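You operate a simulated robot arm through the tools that you are given. There is no shell and no other tool. Be economical: measure what you need, move in short steps, check, and stop when the job is done.

You are at the controls of a simulated two-armed robot. One attempt, no reset.

JOB
Bring the yellow arm back between its blue lines and reset the line.
Fine: slacken the arm knob first, tighten it after; the display ends on READY. Where these are worked on the way, their far stop is far enough and under half their travel is too little: arm knob.
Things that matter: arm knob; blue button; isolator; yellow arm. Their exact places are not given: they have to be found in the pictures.

Only the result counts: the job must be done as asked and must still hold three seconds after the hand-in. Knocking over, shifting, dropping, spilling or breaking anything else fails it.

ROBOT AND FRAMES
Two 7-joint arms with fingered hands on one trunk, on a base that drives. Base frame: it is fixed to the floor where the robot stands at the start and does not move with it; the origin is under the middle of the robot, x ahead of it, y to its left, z up. Readings come in mm, rad, newtons and seconds.
The left shoulder is at the start at [36, 163, 1088], the right one opposite. Places, roughly: arm knob [700, 0, 800]; blue button [700, -400, 1300]; isolator [0, 2100, 800]; yellow arm [600, 100, 800]. Payload 4 kg a hand.
The TCP of each hand is the grasp point between the finger pads, 36 mm short of the fingertips. In the tool frame z runs along the fingers and y along their closing line. The gripper opens to 124 mm. The gripper's body begins 42 mm behind the TCP. The gripper is a hand of 4 fingers: y runs from the thumb to the fingers, the wrist lies at [-15, -99, -189] in the tool frame.
Orientation is told as [roll, pitch, yaw] about the base's x, y, z axes, in that order, counted from this pose: with the fingers straight down and the wrist toward the robot, the tool's x, y and z point along [0, 1, 0], [1, 0, 0] and [0, 0, -1] of the base frame.

CONTROLS
- The arms move only by the tool nudge_tool. It takes "left_increments", "right_increments" or both (then of equal length, played together; a hand with none holds still); each is one flat list of numbers, 6 for each row, row after row: the shift along the base's x, y, z in units of 30 mm (1.0 is 30 mm), then the turn, a rotation vector about the base's x, y, z in units of 8 degrees (1.0 is 8 degrees). In form: [x, y, z, wx, wy, wz, x, y, z, wx, wy, wz, ...]. A call has 1 to 8 rows; each row shifts and turns the commanded pose from where the row before left it. A call with a number of a shift or a turn outside -1 to 1 is refused whole. Each row takes 0.2 s and may step no farther than 50 mm and 0.15 rad from the row before; otherwise, the whole call is refused. Where a pose cannot be reached the arm comes as near as it can. A force on the tool above 90 N (or 10 N above the force at the start of the call, whichever is more), or a blocked arm, ends the call early, and 0.2 s more pass. In this call time passes only in rows, and 0.2 s behind the last. It gives the time, the measured TCP pose, the force on the tool (base axes), the opening and the grip force at its end, in the units of the frame above (readings bear some noise), with the torque about the TCP (base axes, N m) and any sound that the robot's microphone picked up.
- Cameras (640 x 400 px; columns grow to the right, rows downward): "scene" is now at [139.9, -16.2, 1347.8]; the picture's right is [-0.18, -0.98, 0.02], its down [-0.24, 0.02, -0.97] and it looks along [0.95, -0.18, -0.24] (base axes); focal length 214 px, centre (320, 200). "left" rides on the left gripper at [-75, -86, -123] in its tool frame; the picture's right is [-0.70, -0.34, 0.63], its down [0.64, -0.68, 0.35] and it looks along [0.32, 0.65, 0.69] (tool axes); focal length 275 px, centre (320, 200). "right" rides on the right gripper at [75, -86, -123] in its tool frame; the picture's right is [-0.70, 0.34, -0.63], its down [-0.65, -0.68, 0.34] and it looks along [-0.32, 0.65, 0.69] (tool axes); focal length 275 px, centre (320, 200).
- snapshot(camera): a new picture of that camera. The clock stands still meanwhile.
- raise_lower(by): slides the trunk up (or, below 0, down) by that many mm; the arms and the scene camera ride with it, the base frame stays. It gives what a move gives, with no picture.
- steer(legs): drives the robot by 1 to 6 legs, each [ahead, left, turn to the left] in mm, mm and rad, along the robot's own axes; the way and the turn of a leg run together, so that a leg with both is an arc; at most 1500 mm and 3.142 rad a leg. The arms and the cameras ride along, it lands a little off, and it stops where it bumps. It gives what a move gives.
- set_fingers(index, middle, ring, thumb_bend, thumb_turn, hand): sets how far each is bent, from 0 (flat) to 100 (curled in); at 30 the hand is open as for a grip, at 70 the pads meet at the TCP. One left out holds its place. A second passes; each finger stops where it meets its share of the squeeze, and holds until it gets a number again. It is the only way to open and close the hand. It gives what a move gives, with no picture; readings hold the bend of each and the force on the fingers (four entries, about 0 where the hand has none), thumb and palm. thumb_turn goes from beside the hand (0) to across from the fingers (100), as for a grip.
- turn_head(pan, tilt): turns the head with the scene camera to pan (to the left, within 1.501 rad either way) and tilt (down, from -0.506 to 1.204), counted from straight ahead of the robot. It gives what a move gives.
- point_at(camera, pixels): for up to 12 pixels [column, row] of the newest picture of that camera ("zoom" is the newest enlarged one), the place [x, y, z] in the base frame of the surface seen there, good to about 2 mm. The clock stands still meanwhile.
- inspect(camera, box): a new picture of the part [left, top, right, bottom] of that camera's present view, enlarged. The clock stands still meanwhile.
- close_job(): hands the job in; it is judged then, once.

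Keep the steps short. Do not move on a guess: measure, check each grasp and each placing, and mend mistakes. In all there are 80 turns and 70 pictures (those below and enlarged ones count). Leave the grippers open and the arms clear of the work at the hand-in unless told otherwise, and finish with a single line.

The tools are called after ">>>" by a JSON object that holds its "api" and its "payload". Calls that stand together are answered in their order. nudge_tool: Moves the arms, as the interface text tells. Its arguments: {"type":"object","properties":{"left_increments":{"type":"array"},"right_increments":{"type":"array"}},"required":[]} The other tools are called the same way: raise_lower (by) slides the trunk up or down; set_fingers (index, middle, ring, thumb_bend, thumb_turn, hand) moves the fingers one by one; steer (legs) drives the base; turn_head (pan, tilt) turns the head that bears the scene camera; snapshot (camera) takes a picture; point_at (camera, pixels) gives the place of the surface under pixels of a picture; inspect (camera, box) takes an enlarged picture of a part of a camera's view; close_job () hands the job in.

At the start:

```text
t: 0.0
left_ee_pos: [802.1, 348.4, 1515.6]
left_tcp_rot: [0.0, 0.001, -0.002]
left_force: [-0.8, -0.2, 0.0]
left_ft_torque: [-0.02, 0.0, 0.0]
left_opening: 123.9
left_grasp_force: 0.0
left_shape: jaw
left_bend: [30.0, 30.0, 30.0, 30.0, 98.0]
left_finger forces: [0.0, 0.1, 0.0, 0.1, 0.0, 0.0]
right_ee_pos: [582.4, -243.7, 1414.3]
right_tcp_rot: [0.0, 0.001, -0.003]
right_force: [-0.6, 0.2, -0.1]
right_ft_torque: [-0.03, 0.0, 0.01]
right_opening: 123.8
right_grasp_force: 0.1
right_shape: jaw
right_bend: [30.0, 30.0, 30.0, 30.0, 98.0]
right_finger forces: [0.1, 0.1, 0.0, 0.1, 0.0, 0.0]
trunk travel left (down, up): [-250.0, 228.0]
robot x, y, heading: [4.1, 1.9, 0.0]
head pan, tilt: [-0.182, 0.12]
```

scene: 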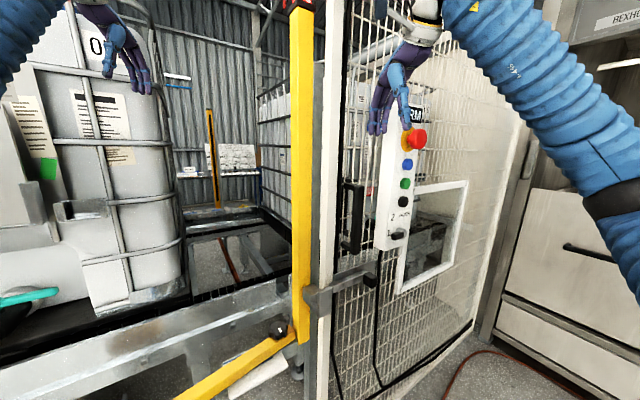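
right: 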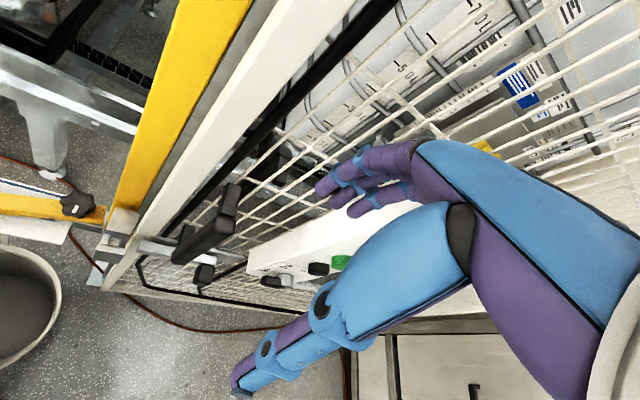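
left: 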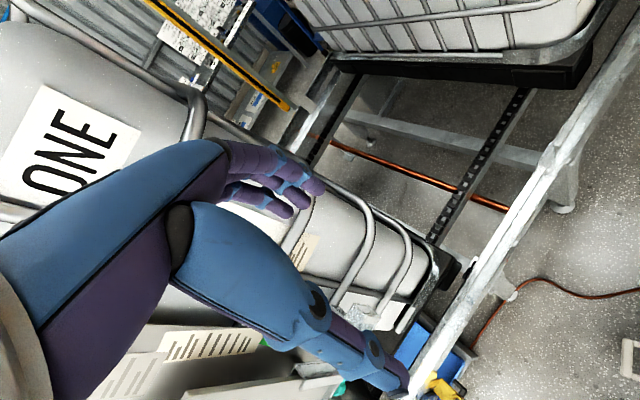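

I see a yellow post, a yellow arm at the bottom with a black knob near (278,330), and a control panel. First I tilt the head down toward the yellow arm to see it and the panel better.

>>> {"api": "turn_head", "payload": {"pan": 0.0, "tilt": 0.6}}

>>> {"api": "snapshot", "payload": {"camera": "scene"}}

```text
t: 0.9
left_ee_pos: [803.5, 348.9, 1515.8]
left_tcp_rot: [0.0, 0.0, 0.0]
left_force: [0.3, -0.4, -0.3]
left_ft_torque: [0.0, -0.03, -0.01]
left_opening: 123.3
left_grasp_force: 0.1
left_shape: jaw
left_bend: [30.0, 30.0, 30.0, 30.0, 98.0]
left_finger forces: [0.1, 0.0, 0.0, 0.1, 0.1, 0.0]
right_ee_pos: [583.5, -243.6, 1414.0]
right_tcp_rot: [0.002, -0.001, 0.0]
right_force: [0.0, -0.1, 0.3]
right_ft_torque: [0.0, -0.04, -0.03]
right_opening: 123.7
right_grasp_force: 0.1
right_shape: jaw
right_bend: [30.0, 30.0, 30.0, 30.0, 98.0]
right_finger forces: [0.0, 0.0, 0.0, 0.0, 0.1, 0.0]
trunk travel left (down, up): [-250.0, 228.0]
robot x, y, heading: [1.9, -1.2, 0.003]
head pan, tilt: [0.0, 0.6]
```

```text
66 pictures are left
```

scene: 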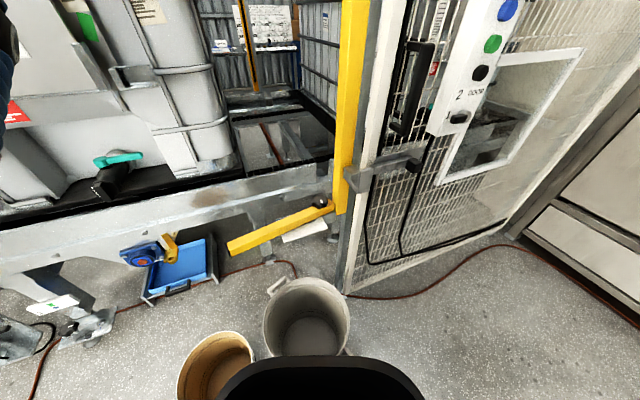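

The yellow arm runs from its knob (320,205) to its tip (232,247). I enlarge it and the panel, and measure.

>>> {"api": "inspect", "payload": {"camera": "scene", "box": [210, 150, 370, 270]}}

>>> {"api": "point_at", "payload": {"camera": "scene", "pixels": [[320, 203], [318, 212], [232, 245], [275, 228], [330, 205], [350, 180], [508, 10], [493, 44], [480, 72], [458, 118], [170, 245], [400, 165]]}}

>>> {"api": "turn_head", "payload": {"pan": -0.45, "tilt": 0.1}}

>>> {"api": "snapshot", "payload": {"camera": "scene"}}

>>> {"api": "inspect", "payload": {"camera": "scene", "box": [240, 100, 400, 200]}}

```text
3.33 times, centred on (290, 210) of scene
```

zoom: 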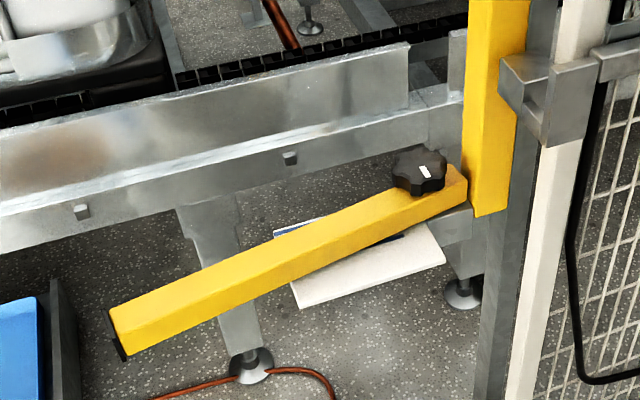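

```text
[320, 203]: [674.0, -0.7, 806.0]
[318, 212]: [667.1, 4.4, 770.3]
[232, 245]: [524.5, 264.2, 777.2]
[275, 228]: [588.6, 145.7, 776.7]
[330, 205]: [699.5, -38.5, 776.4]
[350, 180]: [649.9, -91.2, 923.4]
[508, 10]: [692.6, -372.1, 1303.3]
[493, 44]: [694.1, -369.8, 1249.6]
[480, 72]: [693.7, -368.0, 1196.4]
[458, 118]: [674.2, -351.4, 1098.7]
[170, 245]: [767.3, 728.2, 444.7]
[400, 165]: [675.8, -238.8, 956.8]
```

```text
t: 1.9
left_ee_pos: [801.4, 348.6, 1515.9]
left_tcp_rot: [-0.001, 0.0, 0.0]
left_force: [0.4, 0.8, -0.2]
left_ft_torque: [-0.01, -0.03, -0.01]
left_opening: 123.6
left_grasp_force: 0.1
left_shape: jaw
left_bend: [30.0, 30.0, 30.0, 30.0, 98.0]
left_finger forces: [0.0, 0.0, 0.0, 0.1, 0.0, 0.0]
right_ee_pos: [583.9, -244.1, 1414.0]
right_tcp_rot: [0.001, 0.0, -0.002]
right_force: [-0.8, 0.7, 0.7]
right_ft_torque: [0.01, -0.02, 0.04]
right_opening: 123.6
right_grasp_force: 0.0
right_shape: jaw
right_bend: [30.0, 30.0, 30.0, 30.0, 98.0]
right_finger forces: [0.0, 0.0, 0.0, 0.0, 0.0, 0.0]
trunk travel left (down, up): [-250.0, 228.0]
robot x, y, heading: [0.5, -2.3, 0.004]
head pan, tilt: [-0.45, 0.099]
```

```text
64 pictures are left
```

scene: 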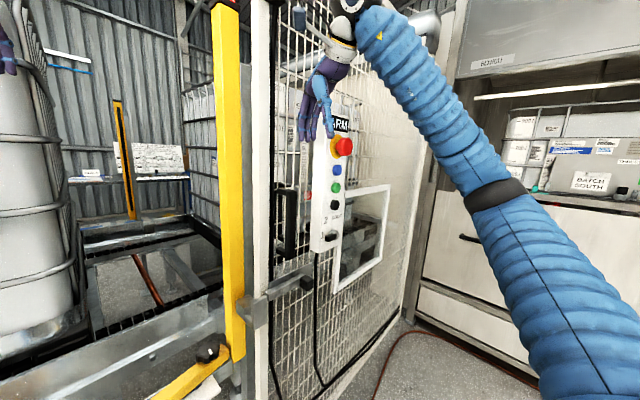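

```text
4.00 times, centred on (320, 150) of scene
```

zoom: 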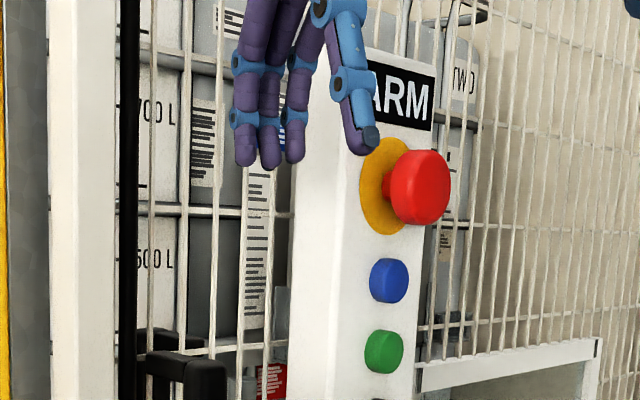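

The display starts with "…ARM" behind the hand. I look left for the isolator, then zoom the display.

>>> {"api": "inspect", "payload": {"camera": "scene", "box": [290, 165, 370, 300]}}

>>> {"api": "turn_head", "payload": {"pan": 1.45, "tilt": 0.25}}

>>> {"api": "snapshot", "payload": {"camera": "scene"}}

```text
2.96 times, centred on (330, 232) of scene
```

zoom: 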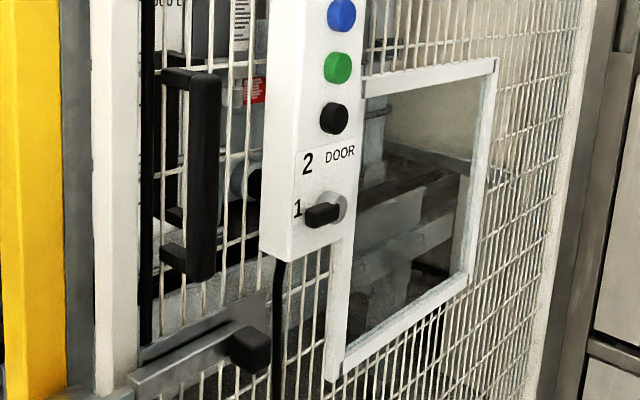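

```text
t: 3.7
left_ee_pos: [803.1, 348.6, 1516.1]
left_tcp_rot: [-0.001, 0.0, 0.001]
left_force: [-0.1, 1.3, 0.0]
left_ft_torque: [-0.01, -0.01, 0.0]
left_opening: 123.5
left_grasp_force: 0.1
left_shape: jaw
left_bend: [30.0, 30.0, 30.0, 30.0, 98.0]
left_finger forces: [0.1, 0.0, 0.1, 0.0, 0.0, 0.1]
right_ee_pos: [584.4, -243.1, 1414.6]
right_tcp_rot: [0.0, 0.0, -0.003]
right_force: [-0.2, 0.6, -0.5]
right_ft_torque: [0.0, 0.01, 0.0]
right_opening: 123.7
right_grasp_force: 0.0
right_shape: jaw
right_bend: [30.0, 30.0, 30.0, 30.0, 98.0]
right_finger forces: [0.0, 0.1, 0.1, 0.1, 0.1, 0.1]
trunk travel left (down, up): [-250.0, 228.0]
robot x, y, heading: [2.4, 1.1, 0.003]
head pan, tilt: [1.45, 0.25]
```

```text
61 pictures are left
```

scene: 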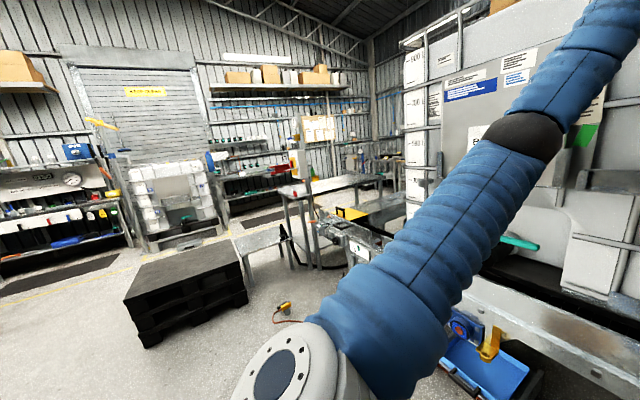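

>>> {"api": "inspect", "payload": {"camera": "scene", "box": [240, 160, 400, 290]}}

>>> {"api": "point_at", "payload": {"camera": "scene", "pixels": [[352, 213], [358, 248], [284, 306], [330, 226], [462, 328], [260, 240], [320, 238]]}}

```text
3.08 times, centred on (320, 225) of scene
```

zoom: 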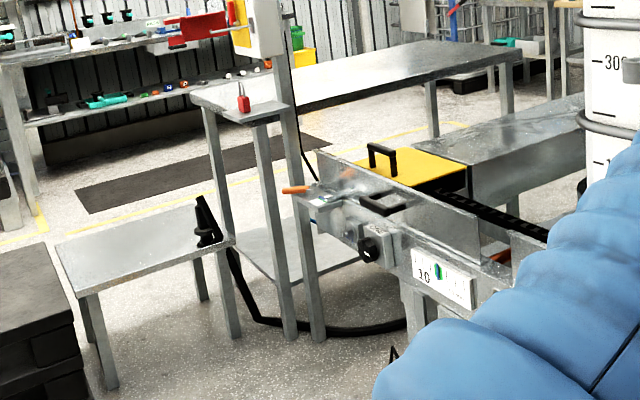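

```text
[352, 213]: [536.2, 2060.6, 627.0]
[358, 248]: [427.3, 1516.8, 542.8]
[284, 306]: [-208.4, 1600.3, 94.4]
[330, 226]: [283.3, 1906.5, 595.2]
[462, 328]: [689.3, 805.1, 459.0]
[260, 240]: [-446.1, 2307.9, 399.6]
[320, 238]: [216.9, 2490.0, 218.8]
```

There's a post with a box near (303,150) and a red item (padlock) on a table. I zoom there.

>>> {"api": "inspect", "payload": {"camera": "scene", "box": [275, 100, 350, 195]}}

>>> {"api": "point_at", "payload": {"camera": "zoom", "pixels": [[300, 100], [300, 200], [320, 250], [250, 300], [270, 340]]}}

```text
4.21 times, centred on (312, 148) of scene
```

zoom: 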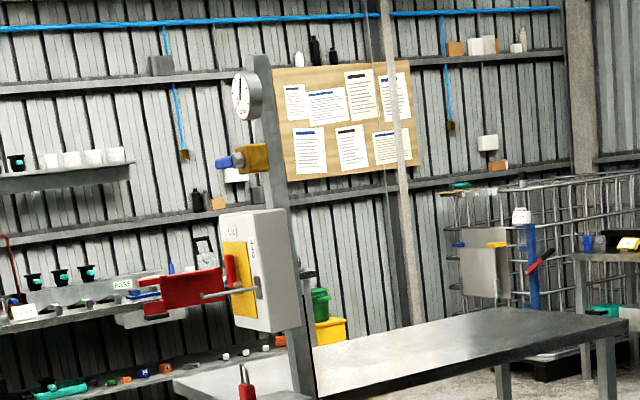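

```text
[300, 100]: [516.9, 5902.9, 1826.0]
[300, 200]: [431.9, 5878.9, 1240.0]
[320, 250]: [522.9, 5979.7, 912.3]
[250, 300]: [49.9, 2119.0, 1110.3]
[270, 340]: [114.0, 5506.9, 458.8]
```

The isolator is the box on the post at about [50,2119,1110] with a red handle. First I return to the arm, zooming on the white plate under it, where blue lines may be.

>>> {"api": "turn_head", "payload": {"pan": 0.1, "tilt": 0.75}}

>>> {"api": "inspect", "payload": {"camera": "scene", "box": [290, 140, 390, 220]}}

>>> {"api": "inspect", "payload": {"camera": "right", "box": [0, 150, 140, 260]}}

```text
t: 5.2
left_ee_pos: [803.4, 348.8, 1517.0]
left_tcp_rot: [-0.001, -0.001, 0.0]
left_force: [0.2, -0.2, -0.3]
left_ft_torque: [0.02, 0.01, -0.01]
left_opening: 123.2
left_grasp_force: 0.1
left_shape: jaw
left_bend: [30.0, 30.0, 30.0, 30.0, 98.0]
left_finger forces: [0.0, 0.1, 0.0, 0.1, 0.0, 0.1]
right_ee_pos: [583.3, -244.4, 1414.4]
right_tcp_rot: [0.003, 0.0, -0.002]
right_force: [0.7, 0.0, 0.3]
right_ft_torque: [-0.01, 0.02, -0.02]
right_opening: 123.9
right_grasp_force: 0.0
right_shape: jaw
right_bend: [30.0, 30.0, 30.0, 30.0, 98.0]
right_finger forces: [0.1, 0.1, 0.0, 0.0, 0.0, 0.0]
trunk travel left (down, up): [-250.0, 228.0]
robot x, y, heading: [0.7, -0.6, -0.001]
head pan, tilt: [0.099, 0.75]
```

```text
5.00 times, centred on (340, 180) of scene
```

zoom: 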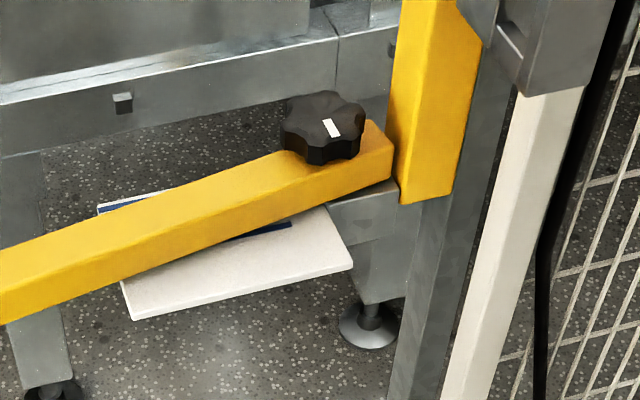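

```text
3.64 times, centred on (70, 205) of right
```

zoom: 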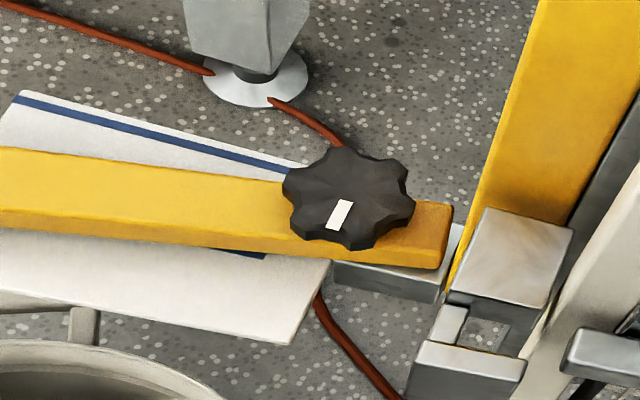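

Two blue lines are on the white plate; the arm crosses them at an angle. I measure the lines, the knob and the arm in this zoom.

>>> {"api": "point_at", "payload": {"camera": "zoom", "pixels": [[25, 98], [150, 130], [285, 162], [262, 256], [225, 249], [345, 190], [340, 213], [10, 95], [298, 340], [440, 225], [20, 225], [300, 180]]}}

>>> {"api": "inspect", "payload": {"camera": "scene", "box": [330, 155, 365, 177]}}

>>> {"api": "point_at", "payload": {"camera": "scene", "pixels": [[348, 165], [352, 172], [340, 168], [362, 168]]}}

```text
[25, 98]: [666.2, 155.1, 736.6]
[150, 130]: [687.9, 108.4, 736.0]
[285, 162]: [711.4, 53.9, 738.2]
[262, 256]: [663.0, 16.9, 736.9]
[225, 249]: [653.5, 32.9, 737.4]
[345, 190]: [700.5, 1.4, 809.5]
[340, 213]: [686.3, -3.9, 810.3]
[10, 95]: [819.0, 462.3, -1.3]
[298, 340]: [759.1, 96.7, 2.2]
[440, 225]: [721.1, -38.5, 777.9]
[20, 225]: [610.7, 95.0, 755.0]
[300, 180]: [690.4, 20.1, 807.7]
```

```text
16.00 times, centred on (348, 166) of scene
```

zoom: 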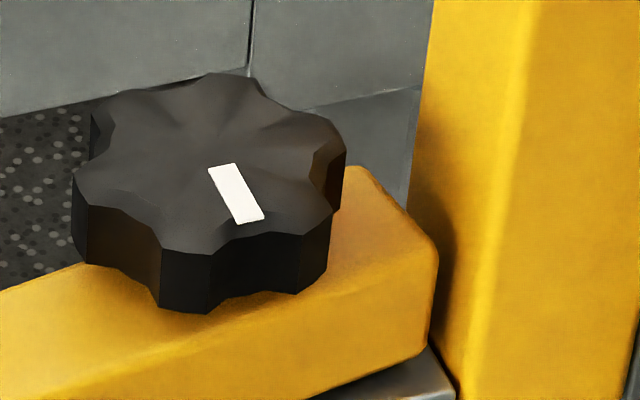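

```text
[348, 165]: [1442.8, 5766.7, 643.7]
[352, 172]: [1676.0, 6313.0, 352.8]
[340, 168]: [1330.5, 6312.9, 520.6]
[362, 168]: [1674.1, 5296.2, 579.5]
```

>>> {"api": "point_at", "payload": {"camera": "zoom", "pixels": [[212, 150], [100, 165], [335, 155], [220, 80], [185, 240], [300, 230], [222, 170], [250, 218], [430, 260], [185, 290]]}}

>>> {"api": "inspect", "payload": {"camera": "scene", "box": [230, 150, 370, 240]}}

```text
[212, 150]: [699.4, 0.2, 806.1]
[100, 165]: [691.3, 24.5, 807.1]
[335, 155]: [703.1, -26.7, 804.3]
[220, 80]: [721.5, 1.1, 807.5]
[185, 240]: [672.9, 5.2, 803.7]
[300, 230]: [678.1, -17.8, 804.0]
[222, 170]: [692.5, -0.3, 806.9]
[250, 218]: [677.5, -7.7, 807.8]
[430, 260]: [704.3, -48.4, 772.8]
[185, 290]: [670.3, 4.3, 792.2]
```

```text
4.44 times, centred on (300, 195) of scene
```

zoom: 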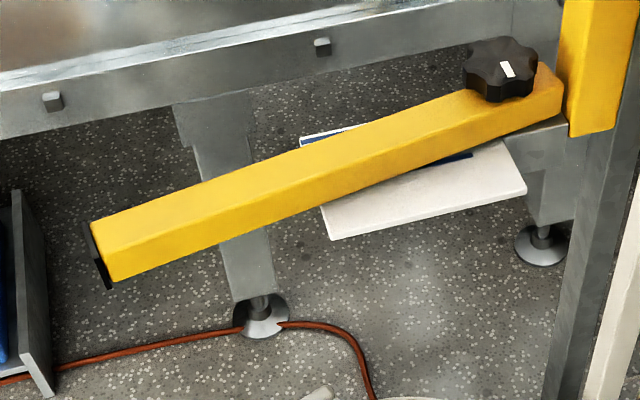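

>>> {"api": "point_at", "payload": {"camera": "zoom", "pixels": [[95, 220], [118, 248], [300, 148], [330, 182], [450, 93], [480, 105], [440, 160], [465, 155], [310, 138], [345, 128], [92, 240], [320, 140]]}}

```text
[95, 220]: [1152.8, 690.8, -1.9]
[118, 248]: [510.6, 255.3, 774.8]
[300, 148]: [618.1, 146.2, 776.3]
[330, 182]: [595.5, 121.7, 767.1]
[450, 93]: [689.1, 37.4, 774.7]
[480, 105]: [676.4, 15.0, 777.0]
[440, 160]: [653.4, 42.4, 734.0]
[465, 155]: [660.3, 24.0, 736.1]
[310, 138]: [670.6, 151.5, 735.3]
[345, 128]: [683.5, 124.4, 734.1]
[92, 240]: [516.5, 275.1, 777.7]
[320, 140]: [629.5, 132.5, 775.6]
```

Knob centre is about [697,0], radius ~27, top z 807. The arm points about 33° off +y, the lines about 24°, so the tip has to swing some 9° away from me. Before approaching I measure the clearance to the post and rail.

>>> {"api": "snapshot", "payload": {"camera": "scene"}}

>>> {"api": "point_at", "payload": {"camera": "scene", "pixels": [[355, 175], [352, 150], [362, 120], [370, 170], [372, 140], [366, 100], [345, 150], [320, 160], [330, 130], [300, 140], [345, 120], [375, 150]]}}

```text
54 pictures are left
```

scene: 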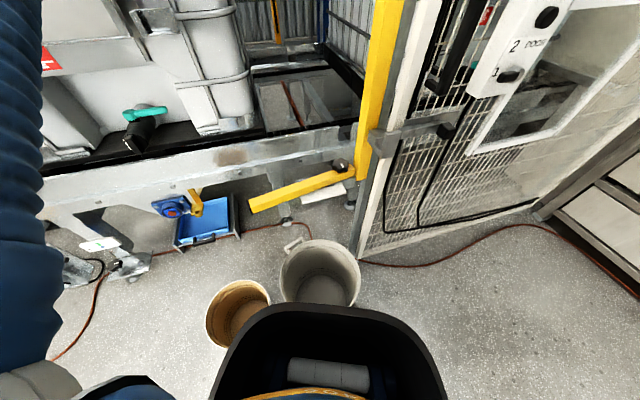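

```text
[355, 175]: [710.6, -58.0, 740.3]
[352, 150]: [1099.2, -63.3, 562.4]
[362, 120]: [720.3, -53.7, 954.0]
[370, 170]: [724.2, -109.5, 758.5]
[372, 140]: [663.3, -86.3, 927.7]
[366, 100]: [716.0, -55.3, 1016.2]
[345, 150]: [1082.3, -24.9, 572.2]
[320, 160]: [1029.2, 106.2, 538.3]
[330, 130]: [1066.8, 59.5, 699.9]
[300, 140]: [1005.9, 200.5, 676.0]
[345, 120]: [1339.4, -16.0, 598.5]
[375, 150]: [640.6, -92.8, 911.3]
```

Post face is at y≈-54, rail is far behind. I retreat both hands: left back and turning its wrist to the left (yaw −50°), right away from the display.

>>> {"api": "nudge_tool", "payload": {"left_increments": [-1, 0, 0, 0, 0, -0.9, -1, 0, 0, 0, 0, -0.9, -1, 0, 0, 0, 0, -0.9, -1, -0.5, -0.5, 0, 0, -0.9, -1, -0.5, -1, 0, 0, -0.9, -1, -0.5, -1, 0, 0, -0.9, -0.5, -0.5, -1, 0, 0, -0.9, 0, -0.5, -1, 0, 0, 0], "right_increments": [-0.7, 0, 0, 0, 0, 0, -0.7, 0, 0, 0, 0, 0, -0.7, 0, 0, 0, 0, 0, -0.7, 0, 0, 0, 0, 0, -0.7, 0, 0, 0, 0, 0, -0.7, 0, 0, 0, 0, 0, 0, 0, 0, 0, 0, 0, 0, 0, 0, 0, 0, 0]}}

>>> {"api": "inspect", "payload": {"camera": "scene", "box": [325, 140, 390, 190]}}

>>> {"api": "point_at", "payload": {"camera": "zoom", "pixels": [[300, 340], [330, 250], [340, 350], [430, 200], [310, 200], [420, 320], [280, 300]]}}

>>> {"api": "turn_head", "payload": {"pan": -0.4, "tilt": 0.1}}

>>> {"api": "snapshot", "payload": {"camera": "scene"}}

```text
t: 7.0
left_ee_pos: [606.9, 275.6, 1380.7]
left_tcp_rot: [-0.001, -0.001, -0.882]
left_force: [-0.2, 0.6, 0.4]
left_ft_torque: [-0.01, 0.0, -0.01]
left_opening: 123.6
left_grasp_force: 0.1
left_shape: jaw
left_bend: [30.0, 30.0, 30.0, 30.0, 98.0]
left_finger forces: [0.0, 0.1, 0.0, 0.0, 0.0, 0.1]
right_ee_pos: [456.9, -241.9, 1414.0]
right_tcp_rot: [0.001, 0.001, 0.001]
right_force: [0.3, 0.2, -0.3]
right_ft_torque: [0.0, 0.0, 0.0]
right_opening: 124.0
right_grasp_force: 0.1
right_shape: jaw
right_bend: [30.0, 30.0, 30.0, 30.0, 98.0]
right_finger forces: [0.1, 0.1, 0.0, 0.1, 0.0, 0.1]
trunk travel left (down, up): [-250.0, 228.0]
robot x, y, heading: [-2.5, 2.9, 0.001]
head pan, tilt: [0.099, 0.75]
```

```text
8.00 times, centred on (358, 165) of scene
```

zoom: 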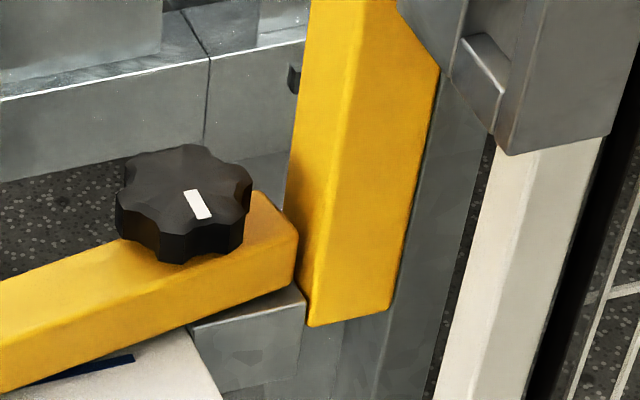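

```text
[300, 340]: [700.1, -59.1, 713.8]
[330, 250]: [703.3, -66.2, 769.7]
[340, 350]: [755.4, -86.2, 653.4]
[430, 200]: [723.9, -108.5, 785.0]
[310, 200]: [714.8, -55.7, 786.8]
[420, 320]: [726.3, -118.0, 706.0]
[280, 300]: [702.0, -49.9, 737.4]
```

```text
t: 8.1
left_ee_pos: [609.9, 276.5, 1380.8]
left_tcp_rot: [-0.001, 0.0, -0.88]
left_force: [-0.5, -0.4, -0.1]
left_ft_torque: [-0.03, 0.03, 0.0]
left_opening: 123.6
left_grasp_force: 0.1
left_shape: jaw
left_bend: [30.0, 30.0, 30.0, 30.0, 98.0]
left_finger forces: [0.1, 0.2, 0.0, 0.1, 0.0, 0.0]
right_ee_pos: [458.0, -242.5, 1415.3]
right_tcp_rot: [0.001, 0.0, -0.003]
right_force: [0.6, -0.1, 1.0]
right_ft_torque: [-0.03, -0.02, 0.01]
right_opening: 123.8
right_grasp_force: 0.1
right_shape: jaw
right_bend: [30.0, 30.0, 30.0, 30.0, 98.0]
right_finger forces: [0.0, 0.1, 0.0, 0.1, 0.1, 0.0]
trunk travel left (down, up): [-250.0, 228.0]
robot x, y, heading: [-2.9, -0.4, -0.002]
head pan, tilt: [-0.4, 0.099]
```

```text
52 pictures are left
```

scene: 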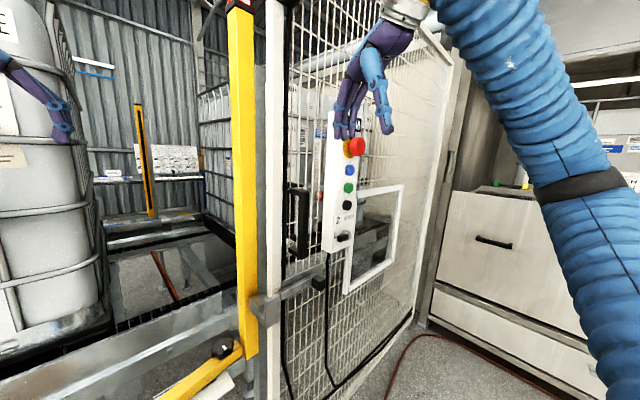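

The post's left face is at y≈-54 for x>700, so hand turning should stay within about yaw −20°…+40°. I partly close the left fingers, then lower the left hand toward the knob while turning to yaw −20°, and lower the right hand below the display.

>>> {"api": "set_fingers", "payload": {"hand": "left", "index": 42, "middle": 42, "ring": 42, "thumb_bend": 42, "thumb_turn": 100}}

>>> {"api": "nudge_tool", "payload": {"left_increments": [0, -0.5, -1, 0, 0, 0.475, 0, -0.5, -1, 0, 0, 0.475, 0, -0.5, -1, 0, 0, 0.475, 0, -0.5, -1, 0, 0, 0.475, 0, -0.5, -1, 0, 0, 0.475, 0, -0.5, -1, 0, 0, 0.475, 0, -0.5, -1, 0, 0, 0.475, 0, -0.5, -1, 0, 0, 0.475], "right_increments": [0, 0, -0.9, 0, 0, 0, 0, 0, -0.9, 0, 0, 0, 0, 0, -0.9, 0, 0, 0, 0, 0, -0.9, 0, 0, 0, 0, 0, -0.9, 0, 0, 0, 0, 0, -0.9, 0, 0, 0, 0, 0, -0.9, 0, 0, 0, 0, 0, -0.9, 0, 0, 0]}}

>>> {"api": "nudge_tool", "payload": {"left_increments": [0, -0.5, -1, 0, 0, 0, 0, -0.5, -1, 0, 0, 0, 0, -0.5, -1, 0, 0, 0, 0, -0.5, -1, 0, 0, 0, 0, -0.5, -0.5, 0, 0, 0, 0, -0.5, -0.5, 0, 0, 0]}}

>>> {"api": "snapshot", "payload": {"camera": "scene"}}

>>> {"api": "inspect", "payload": {"camera": "scene", "box": [320, 90, 400, 150]}}

```text
t: 9.1
left_ee_pos: [607.4, 276.2, 1380.9]
left_tcp_rot: [-0.001, 0.0, -0.879]
left_force: [0.4, 0.6, -0.2]
left_ft_torque: [-0.02, 0.01, 0.01]
left_opening: 87.2
left_grasp_force: 0.1
left_shape: fingers
left_bend: [42.0, 42.0, 42.0, 42.0, 99.0]
left_finger forces: [0.0, 0.1, 0.1, 0.1, 0.0, 0.1]
right_ee_pos: [457.5, -243.0, 1414.2]
right_tcp_rot: [0.002, -0.001, -0.003]
right_force: [0.2, 1.3, -0.2]
right_ft_torque: [-0.02, 0.04, -0.01]
right_opening: 123.7
right_grasp_force: 0.1
right_shape: jaw
right_bend: [30.0, 30.0, 30.0, 30.0, 98.0]
right_finger forces: [0.0, 0.0, 0.0, 0.0, 0.0, 0.1]
trunk travel left (down, up): [-250.0, 228.0]
robot x, y, heading: [-2.5, 2.6, -0.004]
head pan, tilt: [-0.4, 0.099]
```

```text
t: 10.8
left_ee_pos: [608.3, 152.1, 1140.4]
left_tcp_rot: [0.0, 0.001, -0.348]
left_force: [-0.7, 0.3, -0.3]
left_ft_torque: [0.02, -0.02, -0.01]
left_opening: 87.1
left_grasp_force: 0.1
left_shape: fingers
left_bend: [42.0, 42.0, 42.0, 42.0, 99.0]
left_finger forces: [0.0, 0.0, 0.0, 0.0, 0.1, 0.0]
right_ee_pos: [457.1, -245.1, 1197.0]
right_tcp_rot: [0.0, 0.003, 0.001]
right_force: [0.3, 0.1, -0.9]
right_ft_torque: [0.01, 0.02, -0.02]
right_opening: 123.7
right_grasp_force: 0.0
right_shape: jaw
right_bend: [30.0, 30.0, 30.0, 30.0, 98.0]
right_finger forces: [0.0, 0.0, 0.1, 0.0, 0.0, 0.1]
trunk travel left (down, up): [-250.0, 228.0]
robot x, y, heading: [-1.2, -0.6, 0.001]
head pan, tilt: [-0.4, 0.099]
```

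```text
t: 12.2
left_ee_pos: [606.9, 63.3, 991.9]
left_tcp_rot: [0.0, 0.002, -0.347]
left_force: [-0.2, 0.1, -1.6]
left_ft_torque: [0.01, 0.02, 0.0]
left_opening: 87.3
left_grasp_force: 0.0
left_shape: fingers
left_bend: [42.0, 42.0, 42.0, 42.0, 99.0]
left_finger forces: [0.0, 0.0, 0.1, 0.0, 0.0, 0.0]
right_ee_pos: [457.3, -244.8, 1196.8]
right_tcp_rot: [0.001, 0.0, -0.002]
right_force: [-0.6, -0.3, -0.2]
right_ft_torque: [0.01, 0.01, 0.0]
right_opening: 123.8
right_grasp_force: 0.1
right_shape: jaw
right_bend: [30.0, 30.0, 30.0, 30.0, 98.0]
right_finger forces: [0.1, 0.0, 0.0, 0.0, 0.0, 0.1]
trunk travel left (down, up): [-250.0, 228.0]
robot x, y, heading: [-1.1, 1.0, -0.001]
head pan, tilt: [-0.4, 0.099]
```

```text
51 pictures are left
```

scene: 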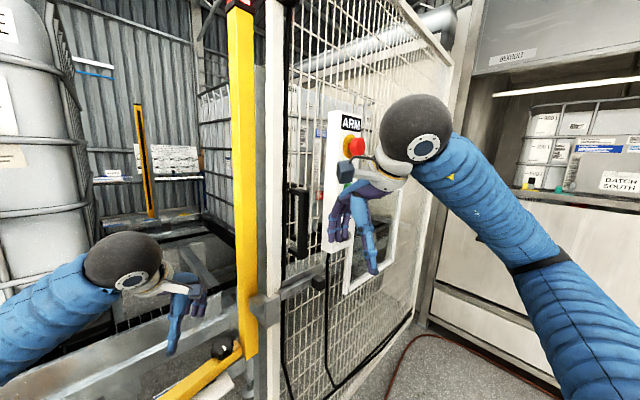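

```text
6.67 times, centred on (360, 120) of scene
```

zoom: 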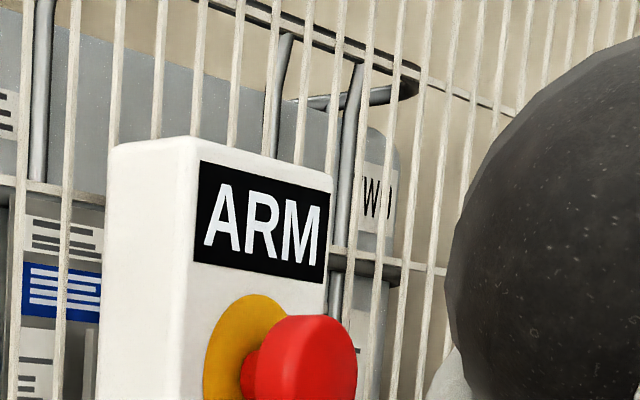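

Display reads "ARM". Now I bring the left hand over the knob at z≈880 and look with its camera.

>>> {"api": "nudge_tool", "payload": {"left_increments": [0.6, -0.42, -0.7, 0, 0, 0, 0.6, -0.42, -0.7, 0, 0, 0, 0.6, -0.42, -0.7, 0, 0, 0, 0.6, -0.42, -0.7, 0, 0, 0, 0.6, -0.42, -0.7, 0, 0, 0]}}

>>> {"api": "turn_head", "payload": {"pan": 0.0, "tilt": 0.7}}

>>> {"api": "inspect", "payload": {"camera": "scene", "box": [260, 80, 420, 220]}}

>>> {"api": "snapshot", "payload": {"camera": "left"}}

```text
t: 13.4
left_ee_pos: [698.3, 1.3, 886.7]
left_tcp_rot: [0.0, 0.0, -0.348]
left_force: [0.4, 0.3, -0.6]
left_ft_torque: [0.0, 0.01, 0.03]
left_opening: 87.0
left_grasp_force: 0.1
left_shape: fingers
left_bend: [42.0, 42.0, 42.0, 42.0, 99.0]
left_finger forces: [0.1, 0.0, 0.1, 0.1, 0.0, 0.1]
right_ee_pos: [456.3, -244.2, 1196.6]
right_tcp_rot: [0.002, 0.002, 0.001]
right_force: [-1.2, -0.6, 0.2]
right_ft_torque: [0.0, 0.03, 0.05]
right_opening: 123.8
right_grasp_force: 0.1
right_shape: jaw
right_bend: [30.0, 30.0, 30.0, 30.0, 98.0]
right_finger forces: [0.1, 0.0, 0.1, 0.0, 0.0, 0.0]
trunk travel left (down, up): [-250.0, 228.0]
robot x, y, heading: [1.1, 1.2, 0.001]
head pan, tilt: [-0.4, 0.099]
```

```text
t: 14.4
left_ee_pos: [696.3, 0.7, 887.7]
left_tcp_rot: [0.001, -0.001, -0.35]
left_force: [0.9, 0.8, 0.4]
left_ft_torque: [-0.01, 0.04, -0.02]
left_opening: 87.0
left_grasp_force: 0.0
left_shape: fingers
left_bend: [42.0, 42.0, 42.0, 42.0, 99.0]
left_finger forces: [0.0, 0.0, 0.1, 0.1, 0.1, 0.0]
right_ee_pos: [457.0, -244.1, 1197.7]
right_tcp_rot: [0.003, 0.001, 0.0]
right_force: [-0.6, 0.0, -0.2]
right_ft_torque: [0.0, 0.0, -0.02]
right_opening: 123.9
right_grasp_force: 0.1
right_shape: jaw
right_bend: [30.0, 30.0, 30.0, 30.0, 98.0]
right_finger forces: [0.1, 0.1, 0.0, 0.0, 0.1, 0.0]
trunk travel left (down, up): [-250.0, 228.0]
robot x, y, heading: [-1.9, 2.8, -0.0]
head pan, tilt: [0.0, 0.7]
```

```text
2.86 times, centred on (340, 150) of scene
```

zoom: 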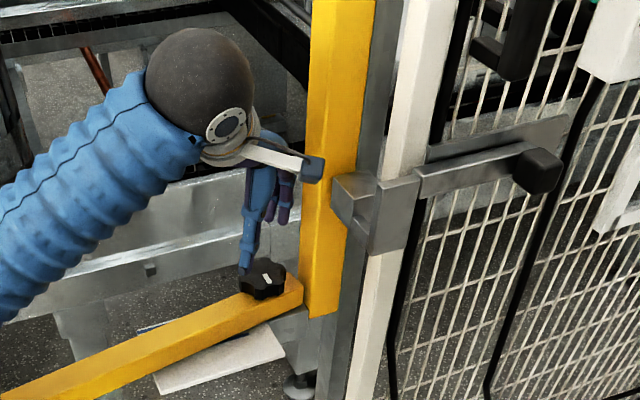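

```text
48 pictures are left
```

left: 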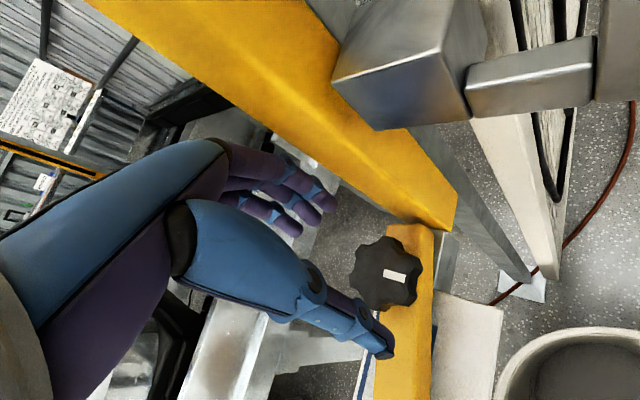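

The left hand's camera mount would swing into the door bracket on a counter-clockwise turn; the right hand's mount is on the other side. So the right hand will turn the knob and the left will push the arm. I move the left hand up and away to the left.

>>> {"api": "nudge_tool", "payload": {"left_increments": [-0.3, 0.3, 0.8, 0, 0, 0, -0.6, 0.8, 0.8, 0, 0, 0, -0.8, 1, 0.5, 0, 0, 0, -0.8, 1, 0.5, 0, 0, 0, -0.8, 1, 0, 0, 0, 0, -0.8, 1, 0, 0, 0, 0, -0.8, 1, 0, 0, 0, 0, -0.8, 1, 0, 0, 0, 0]}}

>>> {"api": "set_fingers", "payload": {"hand": "right", "index": 42, "middle": 42, "ring": 42, "thumb_bend": 42, "thumb_turn": 100}}

>>> {"api": "nudge_tool", "payload": {"left_increments": [-0.5, 1, 0, 0, 0, 0, 0, 1, 0, 0, 0, 0, 0, 1, 0, 0, 0, 0, 0, 0.5, 0, 0, 0, 0, 0, 0, 0, 0, 0, 0, 0, 0, 0, 0, 0, 0, 0, 0, 0, 0, 0, 0, 0, 0, 0, 0, 0, 0], "right_increments": [0, 1, -0.9, 0, 0, -0.8, 0, 1, -0.9, 0, 0, -0.8, 0, 1, -0.9, 0, 0, -0.9, 0, 1, -0.9, 0, 0, 0, 0.5, 1, -0.9, 0, 0, 0, 0.7, 1, -0.9, 0, 0, 0, 0.8, 1, -0.9, 0, 0, 0, 0.8, 1, -0.7, 0, 0, 0]}}

>>> {"api": "snapshot", "payload": {"camera": "scene"}}

```text
t: 16.2
left_ee_pos: [527.2, 214.5, 964.9]
left_tcp_rot: [-0.003, 0.0, -0.351]
left_force: [0.5, 0.6, -0.5]
left_ft_torque: [-0.01, -0.01, 0.02]
left_opening: 87.1
left_grasp_force: 0.1
left_shape: fingers
left_bend: [42.0, 42.0, 42.0, 42.0, 99.0]
left_finger forces: [0.0, 0.0, 0.1, 0.1, 0.1, 0.1]
right_ee_pos: [455.0, -243.8, 1197.9]
right_tcp_rot: [0.0, 0.0, -0.003]
right_force: [-0.3, 0.0, -0.4]
right_ft_torque: [0.02, 0.02, -0.02]
right_opening: 123.9
right_grasp_force: 0.1
right_shape: jaw
right_bend: [30.0, 30.0, 30.0, 30.0, 98.0]
right_finger forces: [0.1, 0.1, 0.1, 0.0, 0.0, 0.1]
trunk travel left (down, up): [-250.0, 228.0]
robot x, y, heading: [-1.8, 1.5, -0.0]
head pan, tilt: [0.0, 0.7]
```

```text
t: 17.2
left_ee_pos: [528.0, 214.3, 964.4]
left_tcp_rot: [-0.001, 0.001, -0.35]
left_force: [0.6, 0.4, -0.4]
left_ft_torque: [0.04, 0.01, 0.01]
left_opening: 86.9
left_grasp_force: 0.1
left_shape: fingers
left_bend: [42.0, 42.0, 42.0, 42.0, 99.0]
left_finger forces: [0.1, 0.1, 0.1, 0.1, 0.0, 0.0]
right_ee_pos: [456.7, -243.9, 1197.4]
right_tcp_rot: [0.001, -0.001, -0.003]
right_force: [-0.9, 0.3, -0.4]
right_ft_torque: [0.02, 0.03, 0.02]
right_opening: 87.1
right_grasp_force: 0.1
right_shape: fingers
right_bend: [42.0, 42.0, 42.0, 42.0, 99.0]
right_finger forces: [0.1, 0.1, 0.0, 0.0, 0.1, 0.0]
trunk travel left (down, up): [-250.0, 228.0]
robot x, y, heading: [2.3, 0.1, -0.003]
head pan, tilt: [0.0, 0.7]
```

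```text
t: 19.1
left_ee_pos: [512.8, 318.2, 963.1]
left_tcp_rot: [-0.001, 0.001, -0.349]
left_force: [-1.0, 0.7, -0.2]
left_ft_torque: [-0.01, 0.01, 0.04]
left_opening: 86.7
left_grasp_force: 0.1
left_shape: fingers
left_bend: [42.0, 42.0, 42.0, 42.0, 99.0]
left_finger forces: [0.0, 0.0, 0.0, 0.0, 0.0, 0.1]
right_ee_pos: [542.5, -2.5, 987.9]
right_tcp_rot: [0.0, 0.0, -0.351]
right_force: [0.5, -0.8, 0.1]
right_ft_torque: [0.0, 0.06, 0.01]
right_opening: 87.0
right_grasp_force: 0.0
right_shape: fingers
right_bend: [42.0, 42.0, 42.0, 42.0, 99.0]
right_finger forces: [0.0, 0.0, 0.0, 0.1, 0.1, 0.1]
trunk travel left (down, up): [-250.0, 228.0]
robot x, y, heading: [-3.5, 1.2, 0.003]
head pan, tilt: [0.0, 0.7]
```

```text
47 pictures are left
```

scene: 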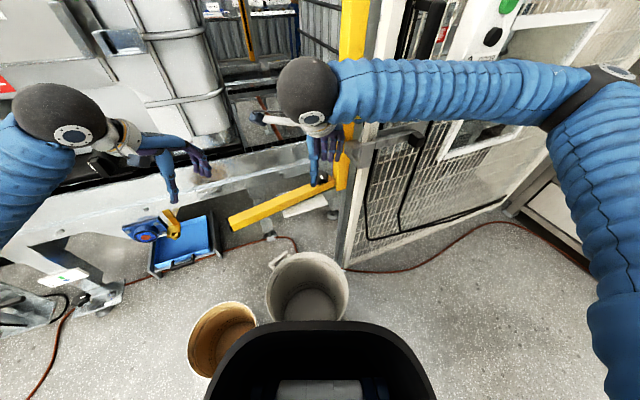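

Right hand is at (543,-2,988), yaw −20°. I bring it over the knob at z≈880 and check with its camera.

>>> {"api": "nudge_tool", "payload": {"right_increments": [0.85, 0, -0.6, 0, 0, 0, 0.85, 0, -0.6, 0, 0, 0, 0.86, 0, -0.6, 0, 0, 0, 0.86, 0, -0.6, 0, 0, 0, 0.86, 0, -0.6, 0, 0, 0, 0.86, 0.06, -0.6, 0, 0, 0]}}

>>> {"api": "snapshot", "payload": {"camera": "right"}}

>>> {"api": "inspect", "payload": {"camera": "scene", "box": [260, 80, 420, 220]}}

```text
t: 20.4
left_ee_pos: [509.3, 322.5, 963.1]
left_tcp_rot: [-0.001, 0.0, -0.346]
left_force: [0.6, -0.3, -0.7]
left_ft_torque: [0.04, -0.01, -0.04]
left_opening: 87.0
left_grasp_force: 0.0
left_shape: fingers
left_bend: [42.0, 42.0, 42.0, 42.0, 99.0]
left_finger forces: [0.0, 0.0, 0.0, 0.1, 0.1, 0.0]
right_ee_pos: [693.7, 3.5, 882.7]
right_tcp_rot: [0.003, -0.003, -0.343]
right_force: [-19.9, 33.1, 8.3]
right_ft_torque: [-1.21, -0.93, 0.7]
right_opening: 87.1
right_grasp_force: 19.0
right_shape: fingers
right_bend: [42.0, 42.0, 52.0, 42.0, 99.0]
right_finger forces: [0.0, 0.0, 38.0, 0.0, 0.0, 0.0]
trunk travel left (down, up): [-250.0, 228.0]
robot x, y, heading: [1.0, 1.5, 0.002]
head pan, tilt: [0.0, 0.7]
```

```text
46 pictures are left
```

right: 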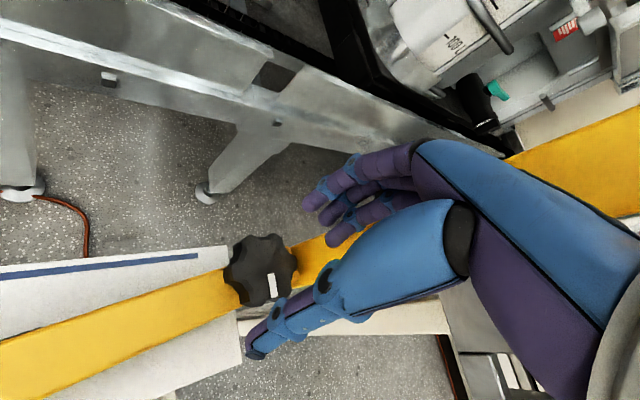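

```text
2.86 times, centred on (340, 150) of scene
```

zoom: 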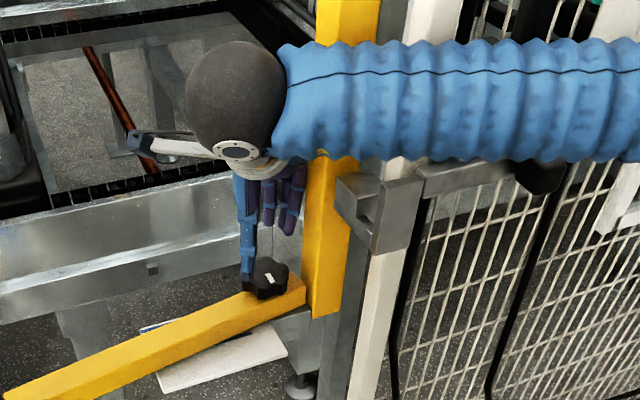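

The ring finger touches the post (38 N). I back off toward +y/−x and turn the hand to yaw ≈0, then come back over the knob.

>>> {"api": "nudge_tool", "payload": {"right_increments": [-0.5, 0.7, 0, 0, 0, 0, 0, 0, 0, 0, 0, 0.9, 0, 0, 0, 0, 0, 0.9, 0, 0, 0, 0, 0, 0.7]}}

>>> {"api": "set_fingers", "payload": {"hand": "right", "index": 43, "middle": 43, "ring": 43, "thumb_bend": 43}}

>>> {"api": "snapshot", "payload": {"camera": "right"}}

>>> {"api": "inspect", "payload": {"camera": "scene", "box": [260, 80, 420, 220]}}

```text
t: 21.4
left_ee_pos: [512.6, 319.1, 963.2]
left_tcp_rot: [0.001, -0.001, -0.349]
left_force: [0.2, -1.1, -0.3]
left_ft_torque: [-0.01, 0.0, -0.01]
left_opening: 87.0
left_grasp_force: 0.1
left_shape: fingers
left_bend: [42.0, 42.0, 42.0, 42.0, 99.0]
left_finger forces: [0.0, 0.0, 0.1, 0.0, 0.0, 0.1]
right_ee_pos: [682.0, 19.4, 879.9]
right_tcp_rot: [0.002, 0.0, 0.0]
right_force: [0.0, 0.7, 1.5]
right_ft_torque: [0.01, 0.01, -0.03]
right_opening: 86.9
right_grasp_force: 0.1
right_shape: fingers
right_bend: [42.0, 42.0, 42.0, 42.0, 99.0]
right_finger forces: [0.1, 0.1, 0.0, 0.0, 0.1, 0.1]
trunk travel left (down, up): [-250.0, 228.0]
robot x, y, heading: [3.2, -1.2, -0.0]
head pan, tilt: [0.0, 0.7]
```

```text
t: 22.4
left_ee_pos: [511.4, 319.0, 962.7]
left_tcp_rot: [0.001, -0.001, -0.349]
left_force: [0.0, -0.7, -0.4]
left_ft_torque: [0.01, 0.01, -0.02]
left_opening: 87.3
left_grasp_force: 0.0
left_shape: fingers
left_bend: [42.0, 42.0, 42.0, 42.0, 99.0]
left_finger forces: [0.0, 0.1, 0.0, 0.0, 0.1, 0.0]
right_ee_pos: [681.4, 18.5, 880.1]
right_tcp_rot: [0.001, 0.0, 0.0]
right_force: [0.0, 0.2, 0.3]
right_ft_torque: [0.04, -0.01, -0.01]
right_opening: 84.1
right_grasp_force: 0.0
right_shape: fingers
right_bend: [43.0, 43.0, 43.0, 43.0, 99.0]
right_finger forces: [0.1, 0.0, 0.0, 0.0, 0.1, 0.0]
trunk travel left (down, up): [-250.0, 228.0]
robot x, y, heading: [0.9, -0.6, 0.006]
head pan, tilt: [0.0, 0.7]
```

```text
44 pictures are left
```

right: 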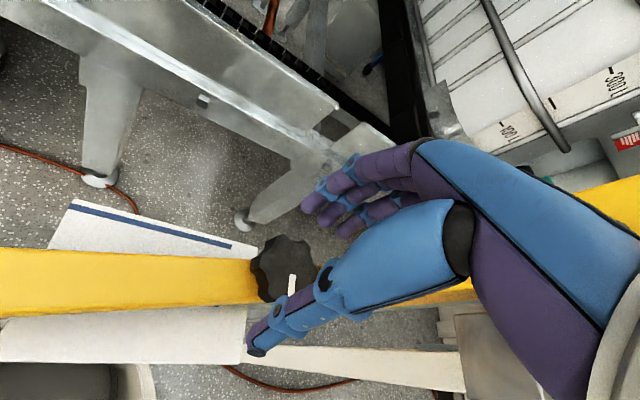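

```text
2.86 times, centred on (340, 150) of scene
```

zoom: 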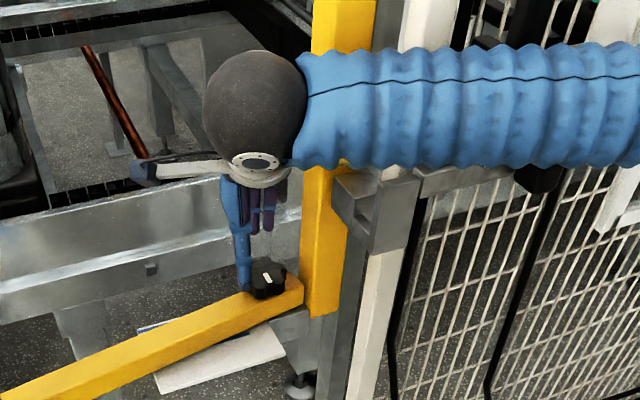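

Clear now. I centre over the knob (697,0) and go down gradually to TCP z≈820.

>>> {"api": "nudge_tool", "payload": {"right_increments": [0.5, -0.6, -0.4, 0, 0, 0, 0, 0, -0.5, 0, 0, 0, 0, 0, -0.5, 0, 0, 0, 0, 0, -0.5, 0, 0, 0, 0, 0, -0.1, 0, 0, 0]}}

>>> {"api": "inspect", "payload": {"camera": "right", "box": [160, 150, 420, 370]}}

>>> {"api": "inspect", "payload": {"camera": "scene", "box": [260, 80, 420, 220]}}

```text
t: 23.6
left_ee_pos: [509.1, 319.1, 965.0]
left_tcp_rot: [0.0, -0.002, -0.35]
left_force: [0.5, -0.2, 0.5]
left_ft_torque: [0.02, 0.03, 0.0]
left_opening: 87.1
left_grasp_force: 0.1
left_shape: fingers
left_bend: [42.0, 42.0, 42.0, 42.0, 99.0]
left_finger forces: [0.0, 0.1, 0.0, 0.1, 0.1, 0.0]
right_ee_pos: [694.9, 1.6, 826.4]
right_tcp_rot: [0.003, -0.006, 0.0]
right_force: [-0.5, -0.5, -0.3]
right_ft_torque: [0.05, 0.01, -0.04]
right_opening: 84.2
right_grasp_force: 0.0
right_shape: fingers
right_bend: [43.0, 43.0, 43.0, 43.0, 99.0]
right_finger forces: [0.0, 0.0, 0.0, 0.1, 0.0, 0.0]
trunk travel left (down, up): [-250.0, 228.0]
robot x, y, heading: [-1.4, 4.0, 0.001]
head pan, tilt: [0.0, 0.7]
```

```text
1.82 times, centred on (290, 260) of right
```

zoom: 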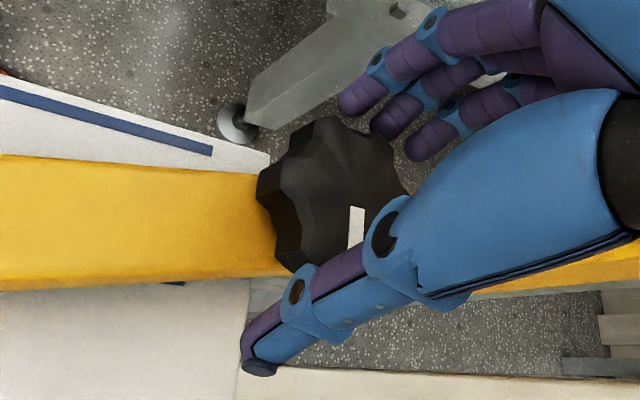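

```text
2.86 times, centred on (340, 150) of scene
```

zoom: 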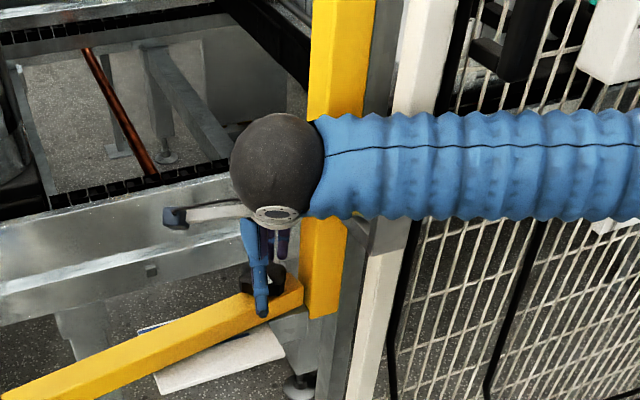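

Fingers straddle the knob cleanly. I lower 6 mm and close on the knob.

>>> {"api": "nudge_tool", "payload": {"right_increments": [0.05, -0.04, -0.22, 0, 0, 0]}}

>>> {"api": "set_fingers", "payload": {"hand": "right", "index": 66, "middle": 66, "ring": 66, "thumb_bend": 66}}

>>> {"api": "inspect", "payload": {"camera": "right", "box": [160, 150, 420, 370]}}

```text
t: 24.1
left_ee_pos: [507.3, 320.7, 968.7]
left_tcp_rot: [0.002, -0.006, -0.348]
left_force: [-0.4, -0.1, 0.3]
left_ft_torque: [-0.04, 0.01, 0.01]
left_opening: 87.1
left_grasp_force: 0.0
left_shape: fingers
left_bend: [42.0, 42.0, 42.0, 42.0, 99.0]
left_finger forces: [0.1, 0.0, 0.0, 0.1, 0.1, 0.0]
right_ee_pos: [695.8, 1.6, 825.5]
right_tcp_rot: [0.004, -0.016, 0.0]
right_force: [-0.5, -0.6, 0.6]
right_ft_torque: [0.01, 0.0, -0.01]
right_opening: 83.7
right_grasp_force: 0.1
right_shape: fingers
right_bend: [43.0, 43.0, 43.0, 43.0, 99.0]
right_finger forces: [0.1, 0.0, 0.0, 0.1, 0.1, 0.0]
trunk travel left (down, up): [-250.0, 228.0]
robot x, y, heading: [-2.6, 3.1, -0.002]
head pan, tilt: [0.0, 0.7]
```

```text
t: 25.1
left_ee_pos: [506.6, 320.2, 966.4]
left_tcp_rot: [0.001, -0.007, -0.351]
left_force: [-0.6, 0.4, -0.2]
left_ft_torque: [0.01, 0.04, -0.01]
left_opening: 87.1
left_grasp_force: 0.0
left_shape: fingers
left_bend: [42.0, 42.0, 42.0, 42.0, 99.0]
left_finger forces: [0.1, 0.0, 0.1, 0.0, 0.1, 0.0]
right_ee_pos: [696.2, 2.8, 826.3]
right_tcp_rot: [0.005, -0.015, 0.002]
right_force: [6.3, -4.0, 16.3]
right_ft_torque: [-0.16, -0.52, 0.06]
right_opening: 56.4
right_grasp_force: 26.0
right_shape: fingers
right_bend: [54.0, 53.0, 60.0, 57.0, 100.0]
right_finger forces: [8.9, 11.0, 6.5, 0.0, 25.0, 0.1]
trunk travel left (down, up): [-250.0, 228.0]
robot x, y, heading: [-2.7, -2.3, -0.001]
head pan, tilt: [0.0, 0.7]
```

```text
1.82 times, centred on (290, 260) of right
```

zoom: 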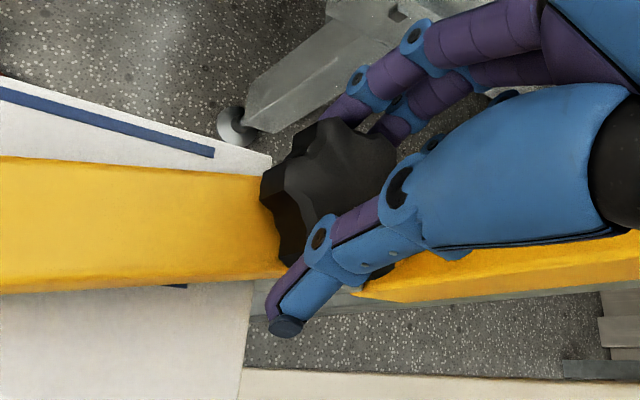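

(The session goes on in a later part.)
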